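You operate a simulated robot arm through the tools that you are given. There is no shell and no other tool. Be economical: measure what you need, move in short steps, check, and stop when the job is done.

The job below is to be done with a simulated robot arm. You get a single attempt, and the scene is never put back.

TASK
Take the travel jar off the wooden tray and wax the middle of it.
Fine: the jar stands on the table; the strips along the grips need none; load the cloth on the wax tin and put it back after. Set down upright: polishing cloth. A coat counts when it lies all over at full strength: go over it till it gets no stronger.
Where things are to end (x, y in the base frame): travel jar within 60 mm of [550, 220].
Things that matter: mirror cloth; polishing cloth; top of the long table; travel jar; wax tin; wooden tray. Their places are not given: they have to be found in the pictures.

Only the result counts: the job must be done as asked and must still hold three seconds after the hand-in. Knocking over, shifting, dropping, spilling or breaking anything else fails it. Flat cloth is picked up by pressing the open fingertips on it (5 to 10 N) and closing them slowly along it; thin cloth reads only 2 to 8 mm in the jaws.

THE ROBOT
A 6-joint arm with a two-finger parallel gripper, fixed in place. Base frame: the origin is at the foot of the arm, x ahead of it, y to its left, z up; the work surface is at about z = 760. Lengths are in mm, angles in rad, forces in N, time in s.
With the tool pointing down near the work surface it reaches from about 240 to 640 mm from the base axis. Its first joint turns from -1.152 to 1.152 rad. Payload 2.7 kg.
The TCP is the grasp point between the finger pads, 23 mm short of the fingertips. In the tool frame z runs along the fingers and y along their closing line. The gripper opens to 94 mm. The fingers are 38 mm wide and 10 mm thick; the gripper's body (54 by 96 mm) begins 39 mm behind the TCP.
Orientation is told as [roll, pitch, yaw] about the base's x, y, z axes, in that order, counted from this pose: with the fingers straight down and closing along the base's y, the tool's x points along the base's -x, its y along +y and its z along -z.

THE INTERFACE
- The arm moves only by the tool apply_moves. Its argument "rows" is a list of rows, each an object of numbers (a shift or turn left out is 0, a gripper value left out holds the last): "claw": the closure in counts, from 0 (fully open) to 255 (shut); "x", "y", "z": the shift along the tool's x, y, z in mm; "wx", "wy", "wz": the turn, a rotation vector about the tool's x, y, z in degrees. In form: [{"claw": .., "x": .., "y": .., "z": .., "wx": .., "wy": .., "wz": ..}, ...]. A call has 1 to 12 rows; each row shifts and turns the commanded pose from where the row before left it, along the tool's axes as they then stand. Each row takes 0.2 s and may step no farther than 50 mm and 0.15 rad from the row before; otherwise, or with a gripper value out of range, the whole call is refused. A pose out of reach is approached as far as the arm can. The call stops where the force on the tool passes 40 N (or 10 N more than at its start, if that is more) or the arm is blocked; 0.2 s more then pass. The fingers move at their own pace (about 45 mm/s each) and stop on an object; they squeeze with about 35 N. The grip force told is the motor's: it shows also when the fingers shut on nothing. Time passes only in rows, and 0.2 s behind the last, so rows that do not move let the fingers close. It gives the time, the measured TCP pose, the force on the tool (base axes), the opening and the grip force at its end, in the units of the frame above (readings bear some noise), with the torque about the TCP (base axes, N m) and any sound that the robot's microphone picked up.
- Cameras (640 x 400 px; columns grow to the right, rows downward): "scene" is fixed at [83.3, -449.2, 1389.8]; the picture's right is [0.62, -0.79, 0.00], its down [-0.55, -0.43, -0.72] and it looks along [0.57, 0.44, -0.70] (base axes); focal length 247 px, centre (320, 200). "wrist" rides on the gripper at [86, 16, -75] in the tool frame; the picture's right is [-0.18, 0.98, 0.00], its down [-0.58, -0.11, -0.81] and it looks along [-0.79, -0.15, 0.59] (tool axes); focal length 243 px, centre (320, 200).
- grab_frame(camera): a new picture of that camera. It takes no simulated time.
- locate(camera, pixels): for up to 12 pixels [column, row] of the newest picture of that camera ("zoom" is the newest enlarged one), the place [x, y, z] in the base frame of the surface seen there, good to about 2 mm. It takes no simulated time.
- close_up(camera, box): a new picture of the part [left, top, right, bottom] of that camera's present view, enlarged. It takes no simulated time.
- hand_in(): hands the job in; it is judged then, once.

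Work in short steps. Measure before you move; look again where a grasp or a placing could have gone wrong, and mend it. You have 80 turns and 34 pictures in all, those below and enlarged ones among them. Open the gripper and draw the arm clear of the work before you hand the job in, unless the task says otherwise.

The tools are called as name(argument=value, ...) on one line, values as JSON. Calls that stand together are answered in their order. apply_moves: Moves the arm, as the interface text tells. Its arguments: {"type":"object","properties":{"rows":{"type":"array","items":{"type":"object","properties":{"claw":{"type":"number"},"x":{"type":"number"},"y":{"type":"number"},"z":{"type":"number"},"wx":{"type":"number"},"wy":{"type":"number"},"wz":{"type":"number"}}}}},"required":["rows"]} The other tools are called the same way: grab_frame (camera) takes a picture; locate (camera, pixels) gives the place of the surface under pixels of a picture; close_up (camera, box) takes an enlarged picture of a part of a camera's view; hand_in () hands the job in.

At the start:

```text
clock: 0.0
ee_pos: [357.8, 234.0, 1113.3]
tcp_rot: [-0.001, -0.001, -0.001]
contact_force: [-0.6, -0.3, -1.0]
moment: [0.02, 0.02, 0.0]
width: 93.8
grasp_force: 0.1
```

scene: 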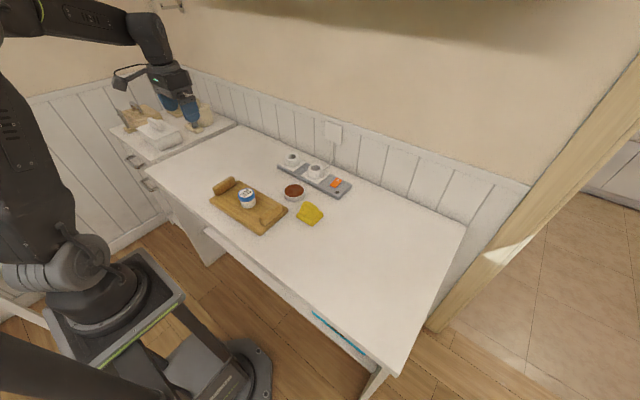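
wrist: 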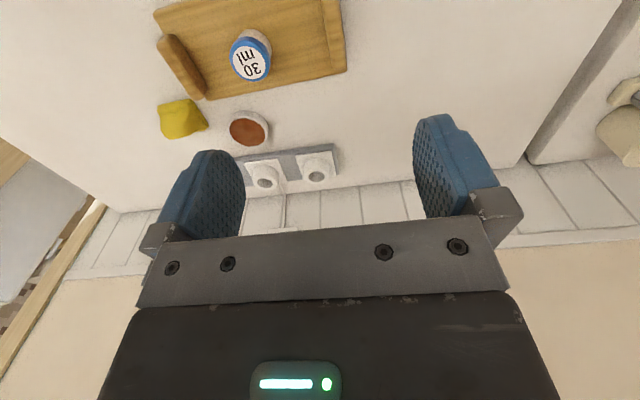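

I'll enlarge the scene view around the tray (columns 200-360) and the table's front edge to identify the objects.

close_up(camera="scene", box=[200, 140, 360, 240])

close_up(camera="wrist", box=[100, 0, 360, 200])

locate(camera="wrist", pixels=[[154, 11], [345, 72], [205, 100], [160, 38], [325, 0], [250, 60], [182, 118], [249, 131], [265, 180], [318, 172], [181, 66], [300, 60]])

locate(camera="scene", pixels=[[245, 192], [310, 205], [310, 215], [293, 192], [340, 333], [335, 184], [222, 187], [247, 206], [262, 233], [287, 210], [212, 200], [316, 171]])

```text
4.00 times, centred on (280, 190) of scene
```

zoom: 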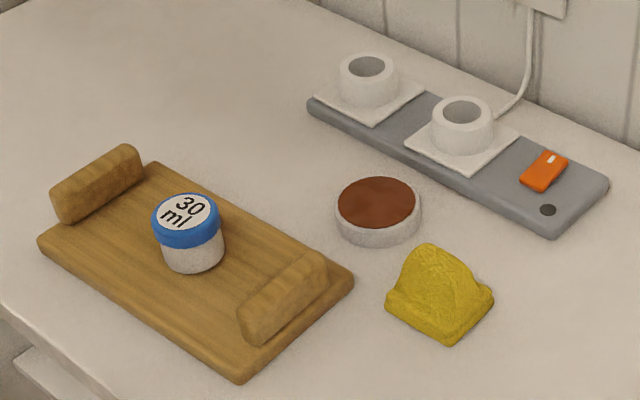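

```text
2.00 times, centred on (230, 100) of wrist
```

zoom: 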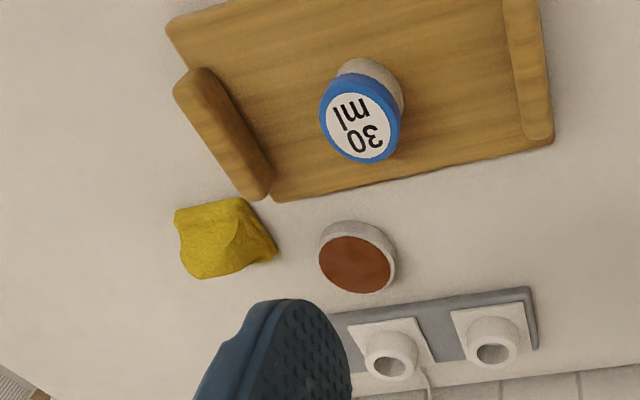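

```text
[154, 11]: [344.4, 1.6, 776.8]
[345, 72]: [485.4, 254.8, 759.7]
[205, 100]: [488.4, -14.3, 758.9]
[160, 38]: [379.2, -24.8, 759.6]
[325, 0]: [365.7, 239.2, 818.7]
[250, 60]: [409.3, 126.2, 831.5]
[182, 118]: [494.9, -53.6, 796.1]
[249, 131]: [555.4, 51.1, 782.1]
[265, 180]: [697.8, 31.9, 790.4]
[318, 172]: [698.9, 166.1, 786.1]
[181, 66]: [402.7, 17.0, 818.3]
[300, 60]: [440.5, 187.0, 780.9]
```

```text
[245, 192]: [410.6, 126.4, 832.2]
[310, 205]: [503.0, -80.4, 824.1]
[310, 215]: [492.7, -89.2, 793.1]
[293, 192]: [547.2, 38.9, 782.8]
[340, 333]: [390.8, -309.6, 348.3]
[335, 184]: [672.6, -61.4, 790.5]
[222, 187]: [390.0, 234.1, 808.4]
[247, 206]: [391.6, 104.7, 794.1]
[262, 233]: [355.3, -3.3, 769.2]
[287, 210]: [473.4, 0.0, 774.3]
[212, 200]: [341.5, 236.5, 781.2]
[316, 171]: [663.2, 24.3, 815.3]
```

The yellow bunched cloth could be either cloth. I check the side cabinet (pixels ~100-240, 80-160) and the cyan thing (310-370, 305-360).

close_up(camera="scene", box=[100, 80, 228, 160])

close_up(camera="scene", box=[276, 280, 404, 360])

```text
5.00 times, centred on (164, 120) of scene
```

zoom: 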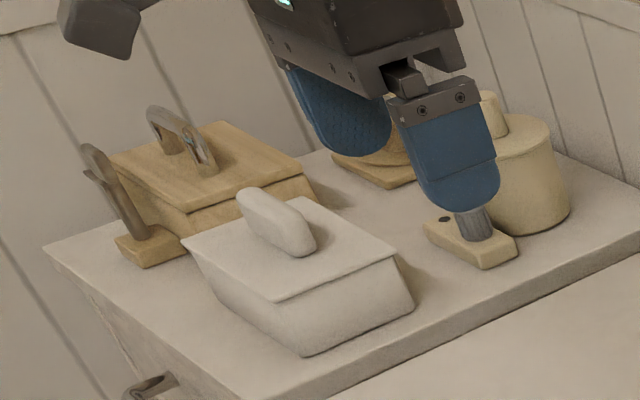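

```text
5.00 times, centred on (340, 320) of scene
```

zoom: 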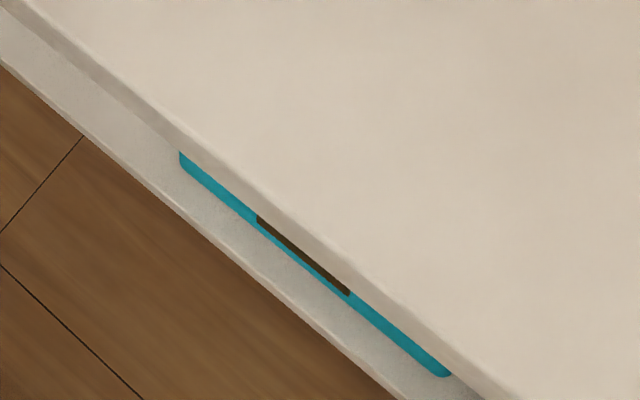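

The yellow bunched cloth at (495,-80) is the only cloth within reach and the cyan item lies at z≈348, so yellow must be the polishing cloth. I move over the jar at about (410,126) to view it closer.

apply_moves(rows=[{"claw": 0, "x": -4, "y": -21.6, "z": 30}, {"x": -4, "y": -21.6, "z": 30}, {"x": -4, "y": -21.6, "z": 30}, {"x": -4, "y": -21.6, "z": 30}, {"x": -4, "y": -21.6, "z": 30}, {}])

grab_frame(camera="wrist")

```text
clock: 1.4
ee_pos: [374.0, 127.9, 962.5]
tcp_rot: [-0.002, 0.0, 0.001]
contact_force: [0.2, -0.1, 1.2]
moment: [-0.04, -0.01, 0.02]
width: 94.0
grasp_force: 0.0
```

```text
27 pictures are left
```

wrist: 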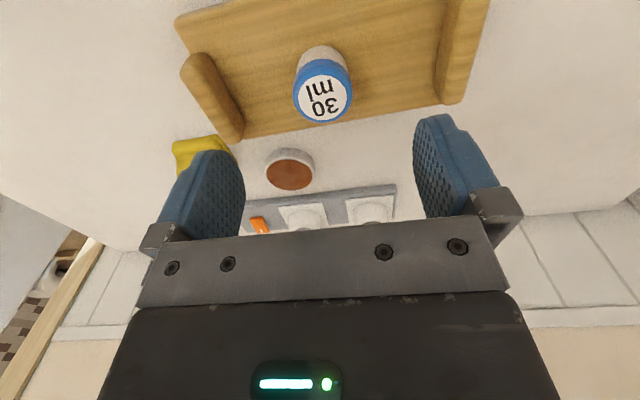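

The jar lid spans columns ~292-352, rows 60-122. I locate its edges and the tray and handle corners.

locate(camera="wrist", pixels=[[297, 92], [349, 84], [320, 65], [325, 119], [175, 15], [246, 136], [440, 100], [490, 10], [230, 95], [438, 85], [300, 45], [345, 52]])

locate(camera="scene", pixels=[[240, 203], [255, 204], [248, 207], [210, 201], [260, 234], [288, 210], [239, 182], [260, 222], [281, 204], [266, 216], [233, 190], [236, 185]])

```text
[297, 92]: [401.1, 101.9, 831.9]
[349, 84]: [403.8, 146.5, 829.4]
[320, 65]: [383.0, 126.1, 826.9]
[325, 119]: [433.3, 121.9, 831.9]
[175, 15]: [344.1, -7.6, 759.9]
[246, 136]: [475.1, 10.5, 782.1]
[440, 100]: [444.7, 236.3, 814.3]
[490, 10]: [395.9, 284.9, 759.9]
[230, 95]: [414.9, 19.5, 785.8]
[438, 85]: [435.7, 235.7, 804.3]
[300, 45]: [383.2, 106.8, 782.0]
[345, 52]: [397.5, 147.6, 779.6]
```

```text
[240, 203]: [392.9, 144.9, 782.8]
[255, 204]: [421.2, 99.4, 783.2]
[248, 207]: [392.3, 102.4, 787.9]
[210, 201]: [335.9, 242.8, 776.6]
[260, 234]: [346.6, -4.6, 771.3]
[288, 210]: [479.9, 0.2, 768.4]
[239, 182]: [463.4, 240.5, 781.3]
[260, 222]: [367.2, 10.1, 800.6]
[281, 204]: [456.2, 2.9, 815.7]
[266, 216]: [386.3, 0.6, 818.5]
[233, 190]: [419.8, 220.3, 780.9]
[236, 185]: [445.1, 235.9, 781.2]
```

Jar: lid diameter ~50, centre (408,124), z 782–832. I descend with open fingers to TCP z≈812.

apply_moves(rows=[{"x": -17, "y": -2}, {"x": -17, "y": -2}, {"z": 40}, {"z": 40}, {"z": 35}, {"z": 20}, {"z": 15}, {}])

grab_frame(camera="wrist")

```text
clock: 3.2
ee_pos: [411.3, 123.4, 812.2]
tcp_rot: [0.0, -0.001, 0.0]
contact_force: [0.4, 0.9, 0.7]
moment: [-0.02, 0.01, 0.01]
width: 94.1
grasp_force: 0.1
```

```text
26 pictures are left
```

wrist: 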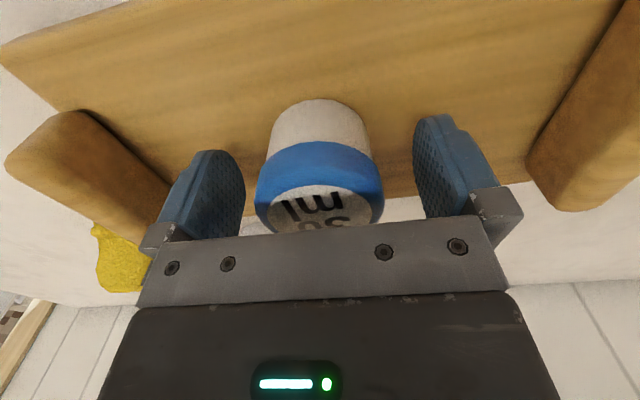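

The jar sits between the pads; I close and wait.

apply_moves(rows=[{"claw": 255}, {}, {}, {}, {}])

```text
clock: 4.4
ee_pos: [413.0, 122.3, 812.6]
tcp_rot: [-0.002, 0.0, 0.001]
contact_force: [0.9, -0.3, 0.4]
moment: [-0.02, -0.02, 0.01]
width: 55.0
grasp_force: 34.9
```

Gripped at 55 mm. I lift it and carry it toward (546,216).

apply_moves(rows=[{"z": -10}, {"z": -30}, {"z": -30}, {"x": -33.5, "y": 23.5}, {"x": -33.5, "y": 23.5}, {"x": -33.5, "y": 23.5}, {"x": -33.5, "y": 23.5}, {}, {}])

grab_frame(camera="scene")

```text
clock: 6.4
ee_pos: [544.6, 217.6, 886.1]
tcp_rot: [0.001, -0.001, -0.001]
contact_force: [0.0, -0.2, -0.4]
moment: [0.01, -0.03, 0.0]
width: 54.6
grasp_force: 35.1
```

```text
25 pictures are left
```

scene: 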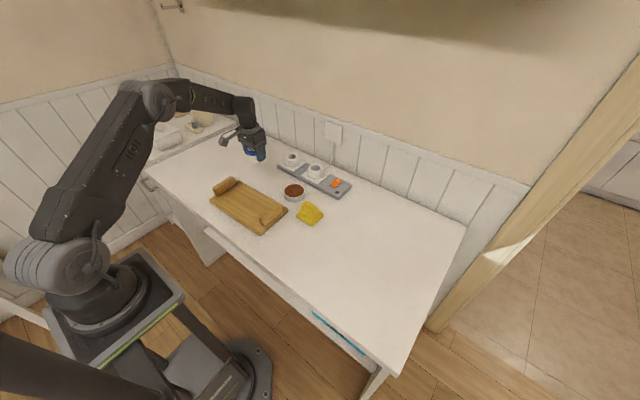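

Jar is held with the table clear below. I lower to just above contact (TCP ≈ 790 at contact), with small last steps.

apply_moves(rows=[{"z": 40}, {"z": 35}, {"z": 12}, {"z": 4}, {"z": 2}, {"z": 2}, {}])

```text
clock: 8.0
ee_pos: [545.8, 216.1, 790.4]
tcp_rot: [0.001, -0.002, 0.0]
contact_force: [-4.1, 0.9, 12.3]
moment: [-0.03, 0.21, 0.0]
width: 54.9
grasp_force: 35.4
```

Contact force of 12 N says it stands on the table. I ease up slightly, open, retreat straight up, and look.

apply_moves(rows=[{"z": -0.7}, {"claw": 0}, {}, {}, {}, {"z": -15}, {"z": -40}, {"z": -40}, {"z": -40}, {}])

grab_frame(camera="scene")

```text
clock: 10.2
ee_pos: [546.7, 212.6, 925.4]
tcp_rot: [0.001, 0.001, 0.001]
contact_force: [-0.7, 0.3, -1.0]
moment: [0.01, 0.02, -0.03]
width: 94.0
grasp_force: 0.0
```

```text
24 pictures are left
```

scene: 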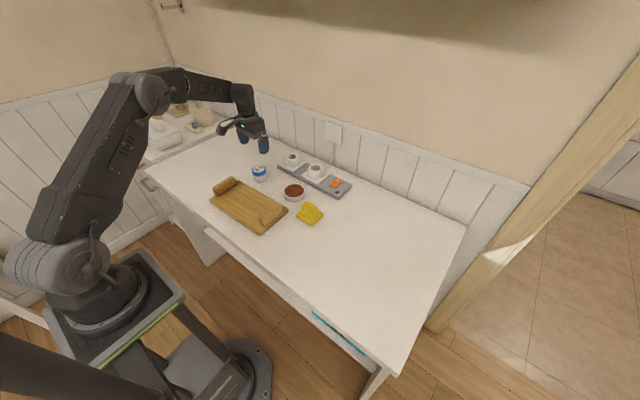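

Jar stands upright at pixel (259,173). Now I move above the cloth at ~(495,-80) to examine it.

apply_moves(rows=[{"x": 14, "y": -41}, {"x": 14, "y": -41}, {"x": 14, "y": -41}, {"x": 14, "y": -41}, {"x": 14, "y": -41}, {"x": 14, "y": -41}, {"x": 14, "y": -41}, {}])

close_up(camera="wrist", box=[230, 0, 440, 131])

close_up(camera="scene", box=[270, 170, 350, 220])

```text
clock: 12.0
ee_pos: [447.8, -72.6, 923.3]
tcp_rot: [0.002, 0.001, 0.002]
contact_force: [-0.4, 0.4, 1.4]
moment: [-0.04, 0.01, 0.02]
width: 94.0
grasp_force: 0.3
```

```text
3.05 times, centred on (335, 66) of wrist
```

zoom: 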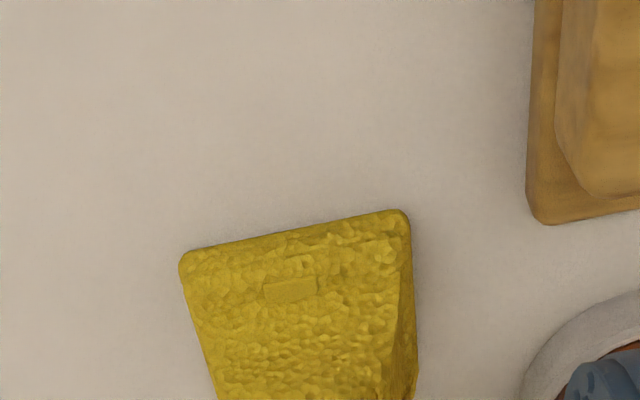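

```text
8.00 times, centred on (310, 195) of scene
```

zoom: 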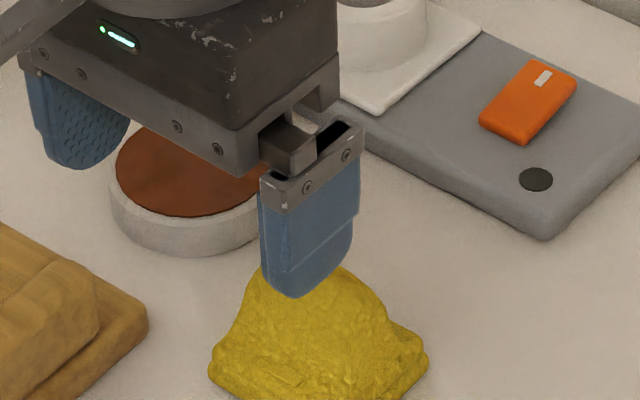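

I take a full wrist frame to measure the cloth's ridge shape.

grab_frame(camera="wrist")

locate(camera="zoom", pixels=[[215, 370], [420, 365], [345, 275], [385, 320], [260, 290], [240, 330], [320, 320], [300, 390], [405, 340], [340, 350], [310, 300], [370, 360]])

```text
21 pictures are left
```

wrist: 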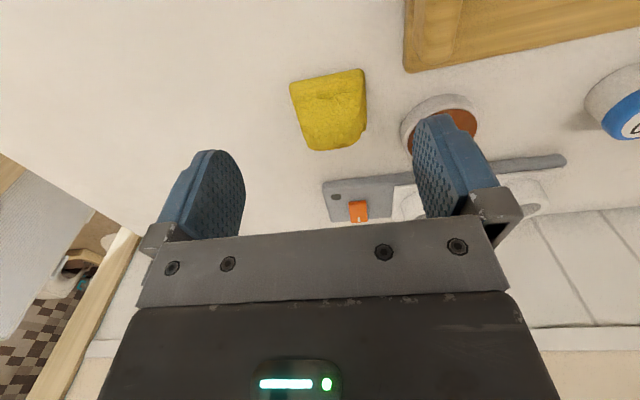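

```text
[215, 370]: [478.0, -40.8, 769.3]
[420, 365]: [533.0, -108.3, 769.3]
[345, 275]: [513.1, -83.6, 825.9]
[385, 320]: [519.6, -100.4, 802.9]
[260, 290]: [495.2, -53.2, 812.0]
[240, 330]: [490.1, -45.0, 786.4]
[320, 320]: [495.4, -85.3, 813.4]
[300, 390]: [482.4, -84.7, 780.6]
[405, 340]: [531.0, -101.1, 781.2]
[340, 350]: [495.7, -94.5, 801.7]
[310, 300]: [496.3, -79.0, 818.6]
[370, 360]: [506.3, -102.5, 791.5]
```

I measure cloth points in this wrist frame (cloth at columns 290-367, rows 70-150).

locate(camera="wrist", pixels=[[291, 85], [362, 71], [366, 130], [314, 148], [303, 125], [330, 100], [335, 120], [340, 148], [320, 135], [350, 140], [310, 143], [365, 100]])

locate(camera="wrist", pixels=[[402, 125], [440, 95], [476, 125], [412, 105], [465, 100], [445, 112], [470, 130], [404, 70], [340, 85], [358, 85], [358, 135], [335, 142]])

```text
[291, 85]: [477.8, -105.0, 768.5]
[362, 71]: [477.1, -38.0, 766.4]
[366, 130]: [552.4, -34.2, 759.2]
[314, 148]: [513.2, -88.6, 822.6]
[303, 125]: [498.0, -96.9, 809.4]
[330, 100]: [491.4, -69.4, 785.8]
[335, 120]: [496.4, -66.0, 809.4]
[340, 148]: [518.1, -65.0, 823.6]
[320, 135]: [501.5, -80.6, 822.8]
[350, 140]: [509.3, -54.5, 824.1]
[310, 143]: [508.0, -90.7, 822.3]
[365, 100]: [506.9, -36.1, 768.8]
```

```text
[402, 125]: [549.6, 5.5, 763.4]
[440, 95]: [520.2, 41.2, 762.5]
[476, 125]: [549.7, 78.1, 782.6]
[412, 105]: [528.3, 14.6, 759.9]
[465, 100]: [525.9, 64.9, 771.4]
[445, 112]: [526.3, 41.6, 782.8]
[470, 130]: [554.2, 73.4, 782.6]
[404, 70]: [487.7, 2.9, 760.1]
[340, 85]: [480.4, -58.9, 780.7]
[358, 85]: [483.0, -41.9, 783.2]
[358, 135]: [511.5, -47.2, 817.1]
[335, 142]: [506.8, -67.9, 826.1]
```

Cloth: base x≈477–538, y −108…−38; steep ends in y, top z≈825 at x≈508, y≈−72. I descend with fingers closing along y, to TCP z≈808.

apply_moves(rows=[{"x": -30}, {"x": -30.5, "y": 0.5}, {"z": 40}, {"z": 40}, {"z": 20}, {"z": 10}, {"z": 5}, {}])

grab_frame(camera="wrist")

close_up(camera="scene", box=[270, 170, 350, 220])

```text
clock: 13.8
ee_pos: [508.7, -70.2, 808.5]
tcp_rot: [0.0, -0.002, 0.0]
contact_force: [1.1, 0.3, -0.5]
moment: [-0.03, 0.01, 0.01]
width: 93.8
grasp_force: 0.0
```

```text
20 pictures are left
```

wrist: 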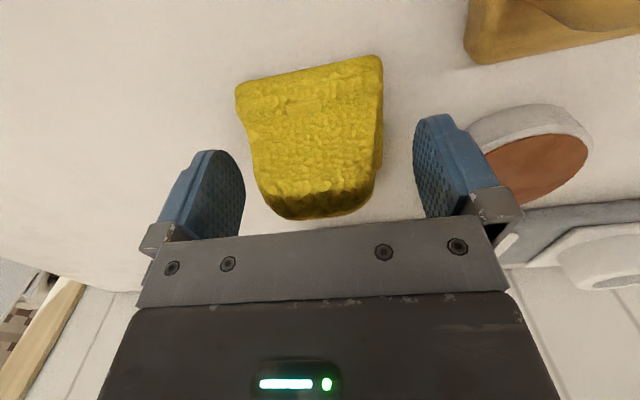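

```text
8.00 times, centred on (310, 195) of scene
```

zoom: 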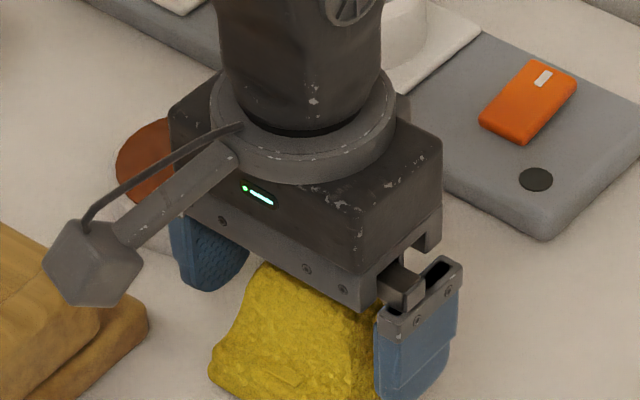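

Cloth lies centred between the pads. I close.

apply_moves(rows=[{"claw": 255}, {}, {}, {}, {}, {}])

```text
clock: 15.2
ee_pos: [510.3, -70.3, 810.1]
tcp_rot: [0.001, -0.002, -0.001]
contact_force: [-0.3, -0.1, 1.4]
moment: [0.01, -0.05, 0.01]
width: 44.5
grasp_force: 34.8
```

Held at 44.5 mm. I lift 60 mm and check the grip.

apply_moves(rows=[{"z": -10}, {"z": -20}, {"z": -30}, {}])

close_up(camera="scene", box=[260, 150, 356, 210])

grab_frame(camera="wrist")

```text
clock: 16.2
ee_pos: [510.0, -70.0, 870.8]
tcp_rot: [0.001, 0.0, 0.0]
contact_force: [0.6, -0.1, -0.4]
moment: [0.01, -0.01, 0.0]
width: 44.4
grasp_force: 35.2
```

```text
6.67 times, centred on (308, 180) of scene
```

zoom: 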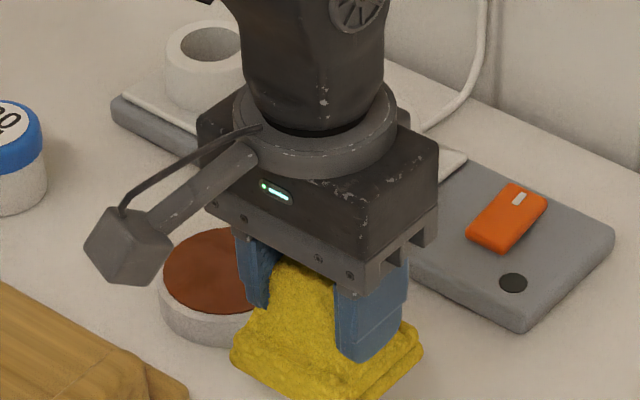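

```text
17 pictures are left
```

wrist: 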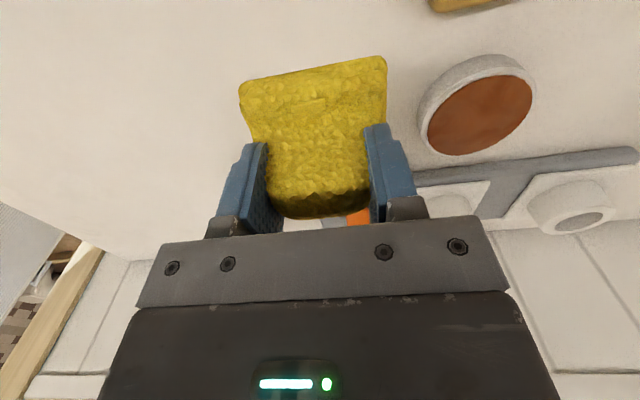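

Cloth is firmly held, level. I measure the tin's outline (columns 418-536, rows 53-155) in this frame.

locate(camera="wrist", pixels=[[430, 125], [530, 100], [472, 153], [490, 78], [480, 115], [421, 120], [533, 88], [438, 142], [455, 90], [250, 85], [380, 62]])

```text
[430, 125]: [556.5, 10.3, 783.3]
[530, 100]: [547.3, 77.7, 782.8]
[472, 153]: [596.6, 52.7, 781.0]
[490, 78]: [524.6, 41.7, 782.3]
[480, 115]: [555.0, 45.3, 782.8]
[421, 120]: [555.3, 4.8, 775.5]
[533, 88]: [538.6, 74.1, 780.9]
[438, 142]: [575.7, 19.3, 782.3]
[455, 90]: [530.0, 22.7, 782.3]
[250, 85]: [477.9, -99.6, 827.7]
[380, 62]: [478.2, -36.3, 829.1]
```

Tin wax centre ≈ (556,43), top z≈782.5. I move above it and lower to bottom clearance ≈8 mm.

apply_moves(rows=[{"x": -16, "y": 37.5}, {"x": -16, "y": 37.5}, {"x": -16, "y": 37}, {"z": 20}, {"z": 10}, {}])

apply_moves(rows=[{"z": 3}, {"z": 2}, {"z": 2}, {}])

```text
clock: 17.6
ee_pos: [554.7, 41.5, 840.5]
tcp_rot: [0.002, 0.0, 0.001]
contact_force: [0.0, 0.1, -1.2]
moment: [0.0, 0.02, 0.01]
width: 44.3
grasp_force: 35.4
```

```text
clock: 18.6
ee_pos: [555.4, 41.7, 832.9]
tcp_rot: [-0.002, -0.001, -0.001]
contact_force: [0.3, -0.5, -0.6]
moment: [0.01, 0.04, -0.02]
width: 44.3
grasp_force: 35.1
```

No contact yet; I step on down in 1 mm steps.

apply_moves(rows=[{"z": 1}, {"z": 1}, {}])

```text
clock: 19.4
ee_pos: [556.4, 41.1, 831.4]
tcp_rot: [-0.001, -0.002, 0.001]
contact_force: [-7.0, 2.8, 14.7]
moment: [-0.05, 0.36, -0.02]
width: 44.5
grasp_force: 34.8
```

Contact at 14.7 N. I hold a moment, ease to a light press, then lift off.

apply_moves(rows=[{}, {}, {}, {"z": -0.7}, {"x": 2}, {"x": -4}, {"x": 2}, {}])

apply_moves(rows=[{"z": -10}, {"z": -30}, {"z": -10}, {}])

grab_frame(camera="wrist")

```text
clock: 21.2
ee_pos: [556.7, 40.6, 832.0]
tcp_rot: [0.0, -0.006, 0.001]
contact_force: [4.1, -2.9, 18.8]
moment: [-0.31, -0.14, 0.03]
width: 44.6
grasp_force: 35.0
```

```text
clock: 22.2
ee_pos: [555.9, 44.1, 880.7]
tcp_rot: [-0.001, 0.002, -0.001]
contact_force: [-0.1, -0.1, -0.7]
moment: [0.02, 0.0, -0.01]
width: 43.9
grasp_force: 35.3
```

```text
16 pictures are left
```

wrist: 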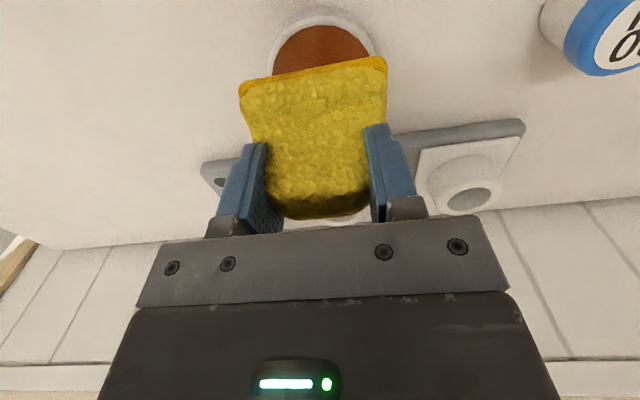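

The cloth's rim now looks orange: loaded with wax. I carry it over the tray's near corner of the middle, (369,76), and lower to just above the tray (bottom ≈ TCP−49.5, tray top ≈782).

apply_moves(rows=[{"x": 46.7, "y": 8}, {"x": 46.7, "y": 8}, {"x": 46.7, "y": 8}, {"x": 46.7, "y": 8}, {"z": 30}, {"z": 14}, {"z": 3}, {}])

locate(camera="wrist", pixels=[[320, 12], [270, 55], [376, 50], [322, 26]])

close_up(camera="scene", box=[200, 150, 328, 230])

```text
clock: 24.0
ee_pos: [367.8, 71.4, 832.6]
tcp_rot: [0.0, 0.0, 0.001]
contact_force: [-0.2, -0.2, -1.0]
moment: [0.02, 0.01, 0.02]
width: 44.6
grasp_force: 34.9
```

```text
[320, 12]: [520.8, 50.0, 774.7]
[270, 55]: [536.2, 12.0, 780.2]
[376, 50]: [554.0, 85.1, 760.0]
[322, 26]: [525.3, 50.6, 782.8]
```

```text
5.00 times, centred on (264, 190) of scene
```

zoom: 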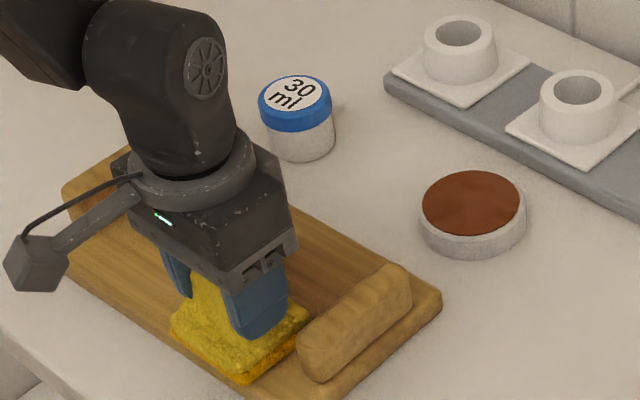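

Tin unmoved (front edge still x≈521); cloth hovers clear of the grip. I lower by small steps to contact.

apply_moves(rows=[{"z": 1}, {"z": 1}, {}])

```text
clock: 24.8
ee_pos: [368.5, 73.6, 830.5]
tcp_rot: [0.001, 0.0, 0.0]
contact_force: [-4.8, -2.9, 15.4]
moment: [-0.1, 0.02, -0.08]
width: 44.6
grasp_force: 34.2
```

Contact 15 N. I ease slightly and stroke along +y by ~104 mm.

apply_moves(rows=[{"z": -0.5}, {"y": 13}, {"y": 13}, {"y": 13}, {"y": 13}, {"y": 13}, {"y": 13}, {"y": 13}, {"y": 13}, {}])

close_up(camera="scene", box=[200, 150, 328, 230])

```text
clock: 27.0
ee_pos: [368.5, 175.6, 833.7]
tcp_rot: [0.0, 0.001, -0.001]
contact_force: [-0.7, -0.5, -0.1]
moment: [-0.02, 0.04, -0.03]
width: 44.4
grasp_force: 34.9
```

```text
5.00 times, centred on (264, 190) of scene
```

zoom: 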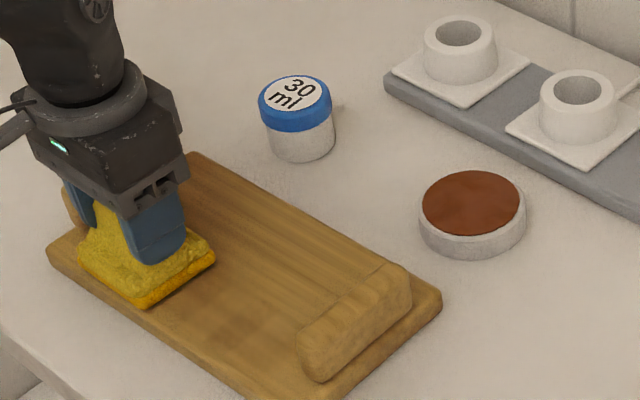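

A faint dark coat is visible near the start (zoom 190-270, 300-350), but contact was lost at the end. I lower again by small steps here.

apply_moves(rows=[{"z": 1}, {"z": 1}, {}])

```text
clock: 27.8
ee_pos: [369.3, 176.9, 831.8]
tcp_rot: [-0.002, -0.001, 0.0]
contact_force: [-0.8, -5.0, 13.9]
moment: [-0.22, -0.03, -0.06]
width: 44.5
grasp_force: 35.4
```

I stroke back along −y with a slight compensating z ramp, stopping midway to read the force.

apply_moves(rows=[{"y": -13, "z": -0.2}, {"y": -13, "z": -0.2}, {"y": -13, "z": -0.2}, {"y": -13, "z": -0.2}])

apply_moves(rows=[{"y": -13, "z": -0.2}, {"y": -13, "z": -0.2}, {"y": -13, "z": -0.2}, {"y": -13, "z": -0.2}])

close_up(camera="scene", box=[200, 150, 328, 230])

```text
clock: 28.8
ee_pos: [370.5, 125.8, 831.9]
tcp_rot: [0.002, -0.004, -0.002]
contact_force: [1.3, 7.8, 15.0]
moment: [0.19, 0.06, -0.05]
width: 44.4
grasp_force: 35.4
```

```text
clock: 29.8
ee_pos: [369.3, 73.5, 831.9]
tcp_rot: [0.001, 0.003, 0.001]
contact_force: [0.3, 4.2, 6.5]
moment: [0.17, -0.29, 0.13]
width: 44.2
grasp_force: 35.4
```

```text
5.00 times, centred on (264, 190) of scene
```

zoom: 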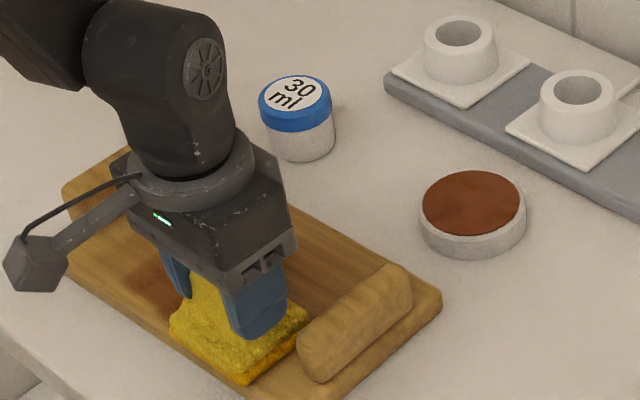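

A clear brown coat develops. I go forward again with slightly more press, then shift in x to the middle lane (x≈411).

apply_moves(rows=[{"z": 0.5}, {"y": 13, "z": 0.2}, {"y": 13, "z": 0.2}, {"y": 13, "z": 0.2}, {"y": 13, "z": 0.2}])

apply_moves(rows=[{"y": 13, "z": 0.2}, {"y": 13, "z": 0.2}, {"y": 13, "z": 0.2}, {"y": 13, "z": 0.2}, {}])

```text
clock: 31.0
ee_pos: [370.1, 126.3, 831.2]
tcp_rot: [0.0, 0.0, 0.001]
contact_force: [1.1, -10.9, 23.8]
moment: [-0.43, 0.04, 0.12]
width: 44.3
grasp_force: 35.4
```

```text
clock: 32.2
ee_pos: [368.9, 177.2, 831.8]
tcp_rot: [0.0, -0.001, 0.001]
contact_force: [-2.4, -2.7, 8.1]
moment: [0.11, 0.17, 0.08]
width: 44.5
grasp_force: 34.9
stopped in row 5: the force on the tool passed its limit at 40 N (the readings are from after the stop); the commanded pose is now the measured one
```

Force spiked to 40 N at the end, possibly the cloth touching the far grip. I look before going on.

close_up(camera="scene", box=[200, 150, 328, 230])

grab_frame(camera="wrist")

```text
5.00 times, centred on (264, 190) of scene
```

zoom: 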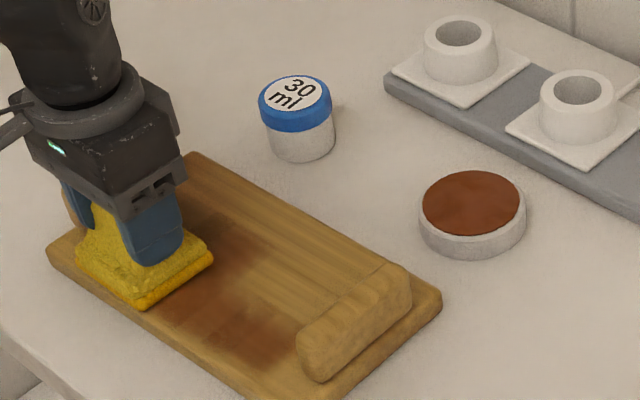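

```text
11 pictures are left
```

wrist: 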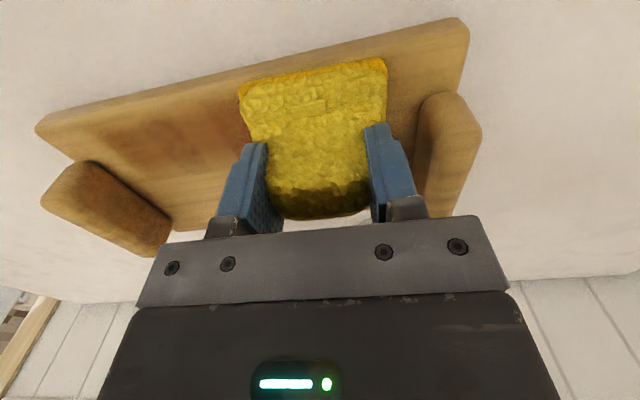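

There's still a gap to the far grip and the tray hasn't moved; the ramp just pressed too much. I shift to x≈411 in contact.

apply_moves(rows=[{"x": -10}, {"x": -11}, {"x": -10}, {"x": -11}])

```text
clock: 33.2
ee_pos: [413.3, 176.8, 831.8]
tcp_rot: [-0.002, -0.003, 0.001]
contact_force: [-7.9, 0.5, 12.2]
moment: [0.08, 0.22, 0.05]
width: 44.6
grasp_force: 35.1
```

12 N; I stroke −y in the middle lane.

apply_moves(rows=[{"y": -13}, {"y": -13}, {"y": -13}, {"y": -13}])

apply_moves(rows=[{"y": -13}, {"y": -13}, {"y": -13}, {"y": -13}])

```text
clock: 34.2
ee_pos: [411.3, 127.0, 831.7]
tcp_rot: [-0.002, -0.002, 0.001]
contact_force: [-0.8, 1.3, 2.9]
moment: [0.09, -0.11, 0.08]
width: 44.4
grasp_force: 34.7
```

```text
clock: 35.2
ee_pos: [411.5, 75.1, 832.4]
tcp_rot: [0.001, -0.002, 0.0]
contact_force: [-0.2, 0.3, -0.9]
moment: [-0.01, -0.03, 0.02]
width: 44.4
grasp_force: 34.6
```

Contact faded out; I press 1.3 mm more and stroke +y.

apply_moves(rows=[{"z": 0.8}, {"z": 0.8}, {}])

```text
clock: 36.0
ee_pos: [411.8, 74.9, 831.2]
tcp_rot: [0.003, -0.004, 0.0]
contact_force: [-6.4, 5.2, 27.6]
moment: [-0.03, 0.53, -0.02]
width: 44.2
grasp_force: 35.0
```

27 N; I ease 0.6 mm and stroke +y half way.

apply_moves(rows=[{"z": -0.6}, {"y": 13}, {"y": 13}, {"y": 13}, {"y": 13}])

apply_moves(rows=[{"y": 13}, {"y": 13}, {"y": 13}, {"y": 13}])

```text
clock: 37.2
ee_pos: [412.8, 127.1, 831.6]
tcp_rot: [0.001, -0.002, 0.0]
contact_force: [-0.5, -14.7, 30.8]
moment: [-0.47, -0.02, 0.04]
width: 44.4
grasp_force: 35.1
```

```text
clock: 38.2
ee_pos: [412.2, 178.3, 830.8]
tcp_rot: [0.002, -0.004, 0.0]
contact_force: [0.1, -13.3, 29.3]
moment: [-0.21, -0.08, 0.06]
width: 44.4
grasp_force: 34.9
```

30 N is more than I need; I ease 0.7 mm and stroke back.

apply_moves(rows=[{"z": -0.7}, {"y": -13}, {"y": -13}, {"y": -13}, {"y": -13}])

apply_moves(rows=[{"y": -13}, {"y": -13}, {"y": -13}, {"y": -13}])

```text
clock: 39.5
ee_pos: [409.9, 127.3, 830.5]
tcp_rot: [0.001, -0.002, -0.001]
contact_force: [1.3, 6.5, 11.9]
moment: [0.35, -0.29, 0.15]
width: 44.3
grasp_force: 34.7
```

```text
clock: 40.5
ee_pos: [410.7, 74.0, 832.2]
tcp_rot: [0.0, 0.0, -0.001]
contact_force: [0.1, 2.1, 2.1]
moment: [0.07, -0.12, 0.1]
width: 44.5
grasp_force: 35.1
```

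Now to the far lane (x≈450): press 0.7 mm more and shift.

apply_moves(rows=[{"z": 0.7}, {"x": -10}, {"x": -10}, {"x": -10}, {"x": -9}])

apply_moves(rows=[{"y": 13}, {"y": 13}, {"y": 13}, {"y": 13}])

close_up(camera="scene", box=[200, 150, 328, 230])

```text
clock: 41.5
ee_pos: [439.9, 75.2, 830.6]
tcp_rot: [0.0, -0.002, 0.001]
contact_force: [-1.0, 0.5, 5.1]
moment: [-0.06, -0.07, 0.05]
width: 44.3
grasp_force: 34.7
stopped in row 5: the force on the tool passed its limit at 40 N (the readings are from after the stop); the commanded pose is now the measured one
```

```text
clock: 42.5
ee_pos: [440.3, 126.3, 830.0]
tcp_rot: [0.0, 0.001, 0.0]
contact_force: [0.2, -0.9, 0.4]
moment: [-0.01, -0.02, -0.04]
width: 44.0
grasp_force: 35.1
```

```text
5.00 times, centred on (264, 190) of scene
```

zoom: 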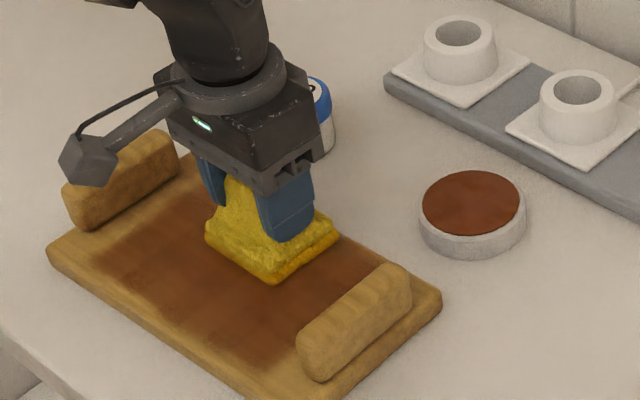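

Coat spreads well; tray hasn't moved. I go to x≈450 and press to regain contact.

apply_moves(rows=[{"x": -10, "z": 0.4}, {"z": 0.5}, {}])

```text
clock: 43.3
ee_pos: [450.0, 127.0, 830.7]
tcp_rot: [-0.001, -0.002, 0.0]
contact_force: [-4.2, -1.2, 10.9]
moment: [-0.08, 0.08, 0.02]
width: 44.3
grasp_force: 35.1
```

11 N; I stroke +y to 178, then back with corrections.

apply_moves(rows=[{"y": 13, "z": 0.1}, {"y": 13}, {"y": 13}, {"y": 12}])

apply_moves(rows=[{"y": -13}, {"y": -13}, {"y": -13}, {"y": -12}])

```text
clock: 44.3
ee_pos: [451.1, 176.4, 830.8]
tcp_rot: [-0.001, -0.003, -0.001]
contact_force: [0.8, -9.0, 16.5]
moment: [-0.23, 0.0, 0.03]
width: 44.7
grasp_force: 35.3
```

```text
clock: 45.3
ee_pos: [450.6, 125.2, 829.4]
tcp_rot: [0.002, -0.004, 0.001]
contact_force: [2.9, 9.6, 21.3]
moment: [0.27, 0.01, -0.1]
width: 44.4
grasp_force: 35.4
```

Good contact (21 N); I continue to y≈75 and return.

apply_moves(rows=[{"y": -13}, {"y": -13}, {"y": -13}, {"y": -13}])

apply_moves(rows=[{"y": 13}, {"y": 13}, {"y": 13}, {"y": 13}])

apply_moves(rows=[{"y": 13}, {"y": 13}, {"y": 13}, {"y": 13}])

```text
clock: 46.3
ee_pos: [450.5, 73.8, 830.5]
tcp_rot: [0.003, -0.008, 0.001]
contact_force: [-0.8, 16.0, 35.4]
moment: [0.19, 0.48, -0.24]
width: 44.3
grasp_force: 34.9
```

```text
clock: 47.3
ee_pos: [451.1, 125.8, 831.2]
tcp_rot: [0.001, -0.004, -0.001]
contact_force: [-0.6, -16.2, 34.4]
moment: [-0.48, -0.18, 0.03]
width: 44.7
grasp_force: 35.4
```

```text
clock: 48.3
ee_pos: [449.1, 180.0, 829.9]
tcp_rot: [0.0, 0.0, 0.0]
contact_force: [0.7, -5.1, 14.0]
moment: [-0.01, -0.41, -0.15]
width: 44.3
grasp_force: 34.7
```

Three lanes done. I lift and go to the tin side to inspect the coat (and be ready to reload).

apply_moves(rows=[{"z": -30}, {"z": -20}, {"x": -36, "y": -34}, {"x": -36, "y": -34}, {"x": -36, "y": -34}, {"y": -36}, {}])

close_up(camera="scene", box=[200, 165, 296, 225])

```text
clock: 49.9
ee_pos: [559.1, 42.1, 880.0]
tcp_rot: [-0.001, -0.001, -0.001]
contact_force: [-0.7, -0.2, 0.3]
moment: [-0.01, -0.03, 0.01]
width: 44.4
grasp_force: 34.6
```

```text
6.67 times, centred on (248, 195) of scene
```

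zoom: 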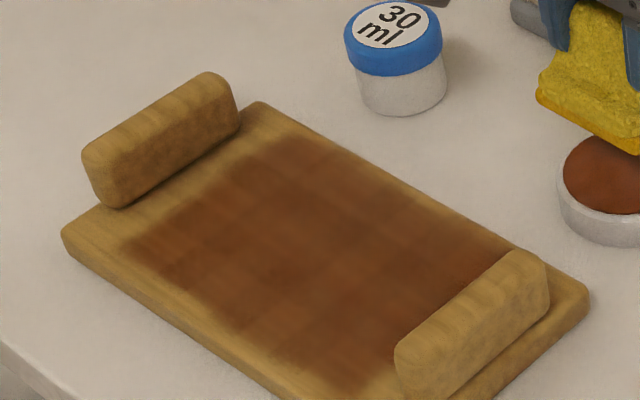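

The coat is broad but paler near its edges. I measure where it ends and the tray's edges are.

locate(camera="zoom", pixels=[[62, 240], [258, 103], [130, 245], [290, 140], [290, 370], [235, 325], [400, 195], [490, 255], [340, 385], [212, 195], [240, 135], [180, 300]])

locate(camera="zoom", pixels=[[395, 345], [400, 375], [510, 255], [280, 400], [150, 310], [420, 190], [120, 205], [235, 130], [588, 290], [330, 250], [200, 240], [400, 300]])

```text
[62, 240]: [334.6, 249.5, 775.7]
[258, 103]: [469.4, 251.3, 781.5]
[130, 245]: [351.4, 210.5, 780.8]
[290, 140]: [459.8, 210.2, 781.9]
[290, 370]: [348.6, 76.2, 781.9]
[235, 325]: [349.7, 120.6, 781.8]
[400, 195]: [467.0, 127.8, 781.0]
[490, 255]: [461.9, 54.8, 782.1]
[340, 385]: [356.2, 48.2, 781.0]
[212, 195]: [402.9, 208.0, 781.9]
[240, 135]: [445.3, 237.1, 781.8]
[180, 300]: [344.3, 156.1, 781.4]
```

```text
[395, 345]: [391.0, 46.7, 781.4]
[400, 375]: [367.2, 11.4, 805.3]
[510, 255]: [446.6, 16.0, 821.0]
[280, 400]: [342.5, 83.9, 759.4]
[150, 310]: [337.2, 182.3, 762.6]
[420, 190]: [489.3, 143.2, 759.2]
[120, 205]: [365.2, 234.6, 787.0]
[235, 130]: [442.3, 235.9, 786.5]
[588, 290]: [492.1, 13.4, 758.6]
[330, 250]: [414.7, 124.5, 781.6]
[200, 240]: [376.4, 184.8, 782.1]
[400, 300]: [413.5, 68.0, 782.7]
```

Coat spans x≈350–465, y≈48–210, so the cloth's effective x half-width is ~20; the tray is x≈338–482. I'll reload, then add lanes at x≈358 and 464 and overlap the others.

apply_moves(rows=[{"z": 30}, {"z": 16}, {"z": 1.5}, {}])

apply_moves(rows=[{"z": 0.7}, {}])

```text
clock: 50.9
ee_pos: [560.4, 39.8, 831.5]
tcp_rot: [-0.001, -0.001, 0.003]
contact_force: [0.3, -0.7, 0.5]
moment: [0.0, -0.03, 0.03]
width: 44.4
grasp_force: 34.9
```

```text
clock: 51.5
ee_pos: [557.5, 40.5, 832.7]
tcp_rot: [0.0, -0.001, -0.001]
contact_force: [0.4, 1.2, -1.2]
moment: [-0.03, 0.02, 0.01]
width: 44.6
grasp_force: 35.1
```

No contact yet; a bit further.

apply_moves(rows=[{"z": 0.7}, {"z": 0.7}, {}])

```text
clock: 52.3
ee_pos: [557.7, 39.3, 831.3]
tcp_rot: [0.0, -0.002, -0.001]
contact_force: [-1.4, -1.7, 1.9]
moment: [0.04, -0.02, -0.01]
width: 44.1
grasp_force: 34.8
```

apply_moves(rows=[{"z": 0.6}, {"z": 0.3}, {}, {}, {}])

```text
clock: 53.5
ee_pos: [557.6, 41.4, 831.1]
tcp_rot: [0.0, -0.004, 0.001]
contact_force: [-3.7, -3.2, 14.5]
moment: [-0.06, 0.01, -0.02]
width: 44.4
grasp_force: 34.8
```

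Pressed at 14.5 N on the wax. I lift and move to (464,70) at tray, just above contact.

apply_moves(rows=[{"z": -30}, {"z": -19}, {"x": 47, "y": 14}, {"x": 46, "y": 15}, {"z": 30}, {"z": 15}, {"z": 3}, {}])

apply_moves(rows=[{"z": 0.8}, {}])

```text
clock: 55.3
ee_pos: [464.8, 70.9, 829.5]
tcp_rot: [0.0, -0.001, 0.001]
contact_force: [0.4, -0.2, -0.8]
moment: [0.02, -0.01, 0.0]
width: 44.6
grasp_force: 34.9
```

```text
clock: 55.9
ee_pos: [465.3, 71.0, 830.4]
tcp_rot: [-0.001, -0.002, 0.0]
contact_force: [-4.9, -1.4, 14.8]
moment: [-0.07, 0.11, -0.01]
width: 44.3
grasp_force: 34.6
```

15 N at (465,71). I stroke +y to ~183 and back.

apply_moves(rows=[{"y": 13}, {"y": 13}, {"y": 13}, {"y": 13}])

apply_moves(rows=[{"y": 13}, {"y": 13}, {"y": 13}, {"y": 13}, {"y": 8}])

```text
clock: 56.9
ee_pos: [465.3, 121.2, 829.8]
tcp_rot: [0.0, -0.003, 0.0]
contact_force: [0.0, -9.1, 20.3]
moment: [-0.24, -0.01, 0.07]
width: 44.1
grasp_force: 34.8
```

```text
clock: 58.1
ee_pos: [463.4, 180.5, 829.9]
tcp_rot: [0.002, -0.005, 0.0]
contact_force: [2.5, -12.1, 25.9]
moment: [-0.36, 0.06, 0.13]
width: 44.6
grasp_force: 34.7
```

Good contact. Back along −y with a small ease.

apply_moves(rows=[{"z": -0.3}, {"y": -13}, {"y": -13}, {"y": -13}, {"y": -13}])

apply_moves(rows=[{"y": -13}, {"y": -13}, {"y": -13}, {"y": -13}, {"y": -8}])

```text
clock: 59.3
ee_pos: [464.1, 129.5, 829.8]
tcp_rot: [0.001, -0.003, 0.0]
contact_force: [-0.1, 10.7, 21.8]
moment: [0.3, -0.01, -0.06]
width: 44.2
grasp_force: 34.6
```

```text
clock: 60.5
ee_pos: [463.8, 68.5, 829.8]
tcp_rot: [-0.001, -0.002, 0.0]
contact_force: [1.2, 8.0, 16.0]
moment: [0.15, -0.28, 0.07]
width: 44.1
grasp_force: 35.2
```

Next lane x≈437, stroke out and back... with a step to x≈410 at the far end.

apply_moves(rows=[{"x": 13}, {"x": 14}, {"y": 14}, {"y": 14}, {"y": 14}, {"y": 14}])

apply_moves(rows=[{"y": 14}, {"y": 14}, {"y": 14}, {"y": 14}])

```text
clock: 61.9
ee_pos: [437.0, 125.9, 829.8]
tcp_rot: [0.0, -0.004, -0.001]
contact_force: [0.2, -13.9, 30.4]
moment: [-0.49, -0.14, 0.05]
width: 44.2
grasp_force: 35.2
```

```text
clock: 62.9
ee_pos: [436.7, 182.1, 829.4]
tcp_rot: [-0.001, -0.001, 0.0]
contact_force: [0.1, -6.2, 12.7]
moment: [0.03, -0.36, -0.13]
width: 44.3
grasp_force: 35.7
```

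Still in contact. I step to x≈410 and stroke −y.

apply_moves(rows=[{"x": 13}, {"x": 14}, {"y": -14}, {"y": -14}, {"y": -14}, {"y": -14}])

apply_moves(rows=[{"y": -14}, {"y": -14}, {"y": -14}, {"y": -14}])

```text
clock: 64.3
ee_pos: [411.8, 126.4, 829.6]
tcp_rot: [0.003, -0.005, 0.0]
contact_force: [-1.1, 11.2, 22.1]
moment: [0.09, 0.4, -0.22]
width: 44.1
grasp_force: 34.9
```

```text
clock: 65.3
ee_pos: [411.2, 70.7, 829.4]
tcp_rot: [0.002, -0.002, 0.001]
contact_force: [-1.8, 13.4, 26.8]
moment: [0.18, 0.2, -0.13]
width: 44.5
grasp_force: 34.8
```

Good. On to x≈384, stroke +y.

apply_moves(rows=[{"x": 13, "z": -0.3}, {"x": 14}, {"y": 14}, {"y": 14}, {"y": 14}, {"y": 14}])

apply_moves(rows=[{"y": 14}, {"y": 14}, {"y": 14}, {"y": 14}])

```text
clock: 66.7
ee_pos: [381.8, 124.4, 830.5]
tcp_rot: [0.0, 0.001, 0.001]
contact_force: [-0.6, -2.6, 4.1]
moment: [-0.01, -0.13, -0.08]
width: 44.6
grasp_force: 35.4
```

```text
clock: 67.7
ee_pos: [383.1, 180.9, 830.2]
tcp_rot: [0.0, 0.001, 0.001]
contact_force: [-0.2, -0.4, -1.3]
moment: [0.04, -0.03, 0.01]
width: 44.4
grasp_force: 35.2
```

Contact faded; I press 1 mm more here.

apply_moves(rows=[{"z": 0.7}, {"z": 0.5}, {}])

```text
clock: 68.5
ee_pos: [384.2, 181.7, 829.5]
tcp_rot: [0.002, -0.001, 0.0]
contact_force: [-4.9, 1.4, 14.1]
moment: [-0.07, 0.25, 0.02]
width: 44.5
grasp_force: 35.0
```

14 N; stroke −y in this lane (x≈384).

apply_moves(rows=[{"y": -14}, {"y": -14}, {"y": -14}, {"y": -14}])

apply_moves(rows=[{"y": -14}, {"y": -14}, {"y": -14}, {"y": -14}])

```text
clock: 69.5
ee_pos: [382.6, 123.0, 829.5]
tcp_rot: [0.002, -0.003, 0.001]
contact_force: [1.4, 8.4, 17.7]
moment: [0.13, 0.03, -0.04]
width: 44.4
grasp_force: 34.9
```

```text
clock: 70.1
ee_pos: [384.2, 102.0, 830.1]
tcp_rot: [0.001, -0.007, -0.001]
contact_force: [-0.9, -0.8, 5.8]
moment: [-0.34, 0.26, 0.0]
width: 44.4
grasp_force: 35.0
stopped in row 2: the force on the tool passed its limit at 43 N (the readings are from after the stop); the commanded pose is now the measured one
```

A force spike stopped the stroke at y≈102; now 6 N. I finish to y≈70 with slight press and step to x≈358.

apply_moves(rows=[{"y": -12, "z": 0.3}, {"y": -12}, {"y": -9}, {"x": 12}, {"x": 13}])

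apply_moves(rows=[{"y": 14}, {"y": 14}, {"y": 14}, {"y": 14}])

```text
clock: 71.3
ee_pos: [359.1, 68.0, 829.9]
tcp_rot: [0.003, -0.007, 0.0]
contact_force: [1.2, -0.9, 2.0]
moment: [-0.12, 0.0, 0.06]
width: 43.9
grasp_force: 35.2
```

```text
clock: 72.3
ee_pos: [357.1, 125.4, 829.4]
tcp_rot: [0.002, -0.006, 0.001]
contact_force: [-0.4, 0.4, -1.0]
moment: [0.02, -0.01, 0.0]
width: 44.3
grasp_force: 34.9
```

Contact lost; I correct the small pitch (−0.006) and press in steps at x≈357, y≈125.

apply_moves(rows=[{"z": 0.5, "wy": 0.3}, {"z": 0.6}, {}])

```text
clock: 73.1
ee_pos: [358.4, 125.6, 829.0]
tcp_rot: [0.003, -0.002, 0.0]
contact_force: [-7.9, 2.4, 19.5]
moment: [-0.29, 0.05, -0.1]
width: 44.3
grasp_force: 35.4
```

19 N; I stroke to y≈182, then back to 70.

apply_moves(rows=[{"y": 14}, {"y": 14}, {"y": 14}, {"y": 14}])

apply_moves(rows=[{"y": -14}, {"y": -14}, {"y": -14}, {"y": -14}])

apply_moves(rows=[{"y": -14}, {"y": -14}, {"y": -14}, {"y": -14}])

```text
clock: 73.7
ee_pos: [360.4, 148.3, 829.9]
tcp_rot: [0.004, -0.007, -0.002]
contact_force: [-1.4, 1.8, 7.0]
moment: [-0.03, 0.18, -0.01]
width: 44.3
grasp_force: 35.2
stopped in row 2: the force on the tool passed its limit at 41 N (the readings are from after the stop); the commanded pose is now the measured one
```

```text
clock: 74.7
ee_pos: [361.0, 90.4, 828.6]
tcp_rot: [0.005, -0.006, 0.002]
contact_force: [1.3, 6.1, 13.1]
moment: [0.05, 0.07, -0.01]
width: 44.4
grasp_force: 34.6
```

```text
clock: 75.7
ee_pos: [361.3, 36.4, 829.1]
tcp_rot: [0.003, -0.006, -0.001]
contact_force: [-0.5, 11.5, 25.4]
moment: [-0.02, 0.03, 0.13]
width: 44.4
grasp_force: 35.0
```

I overshot to y≈36, near the near grip, because the earlier call had stopped short. I look before moving.

close_up(camera="scene", box=[200, 165, 296, 225])

```text
6.67 times, centred on (248, 195) of scene
```

zoom: 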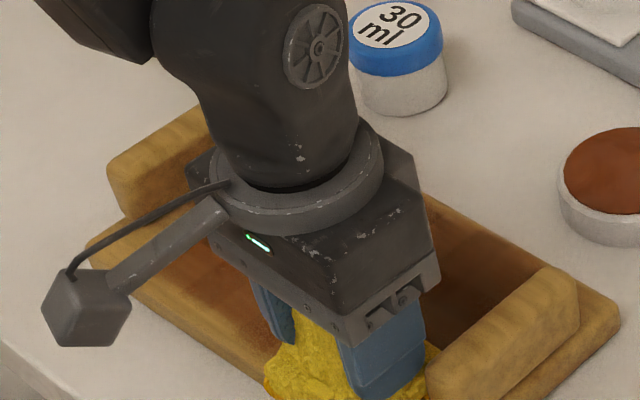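

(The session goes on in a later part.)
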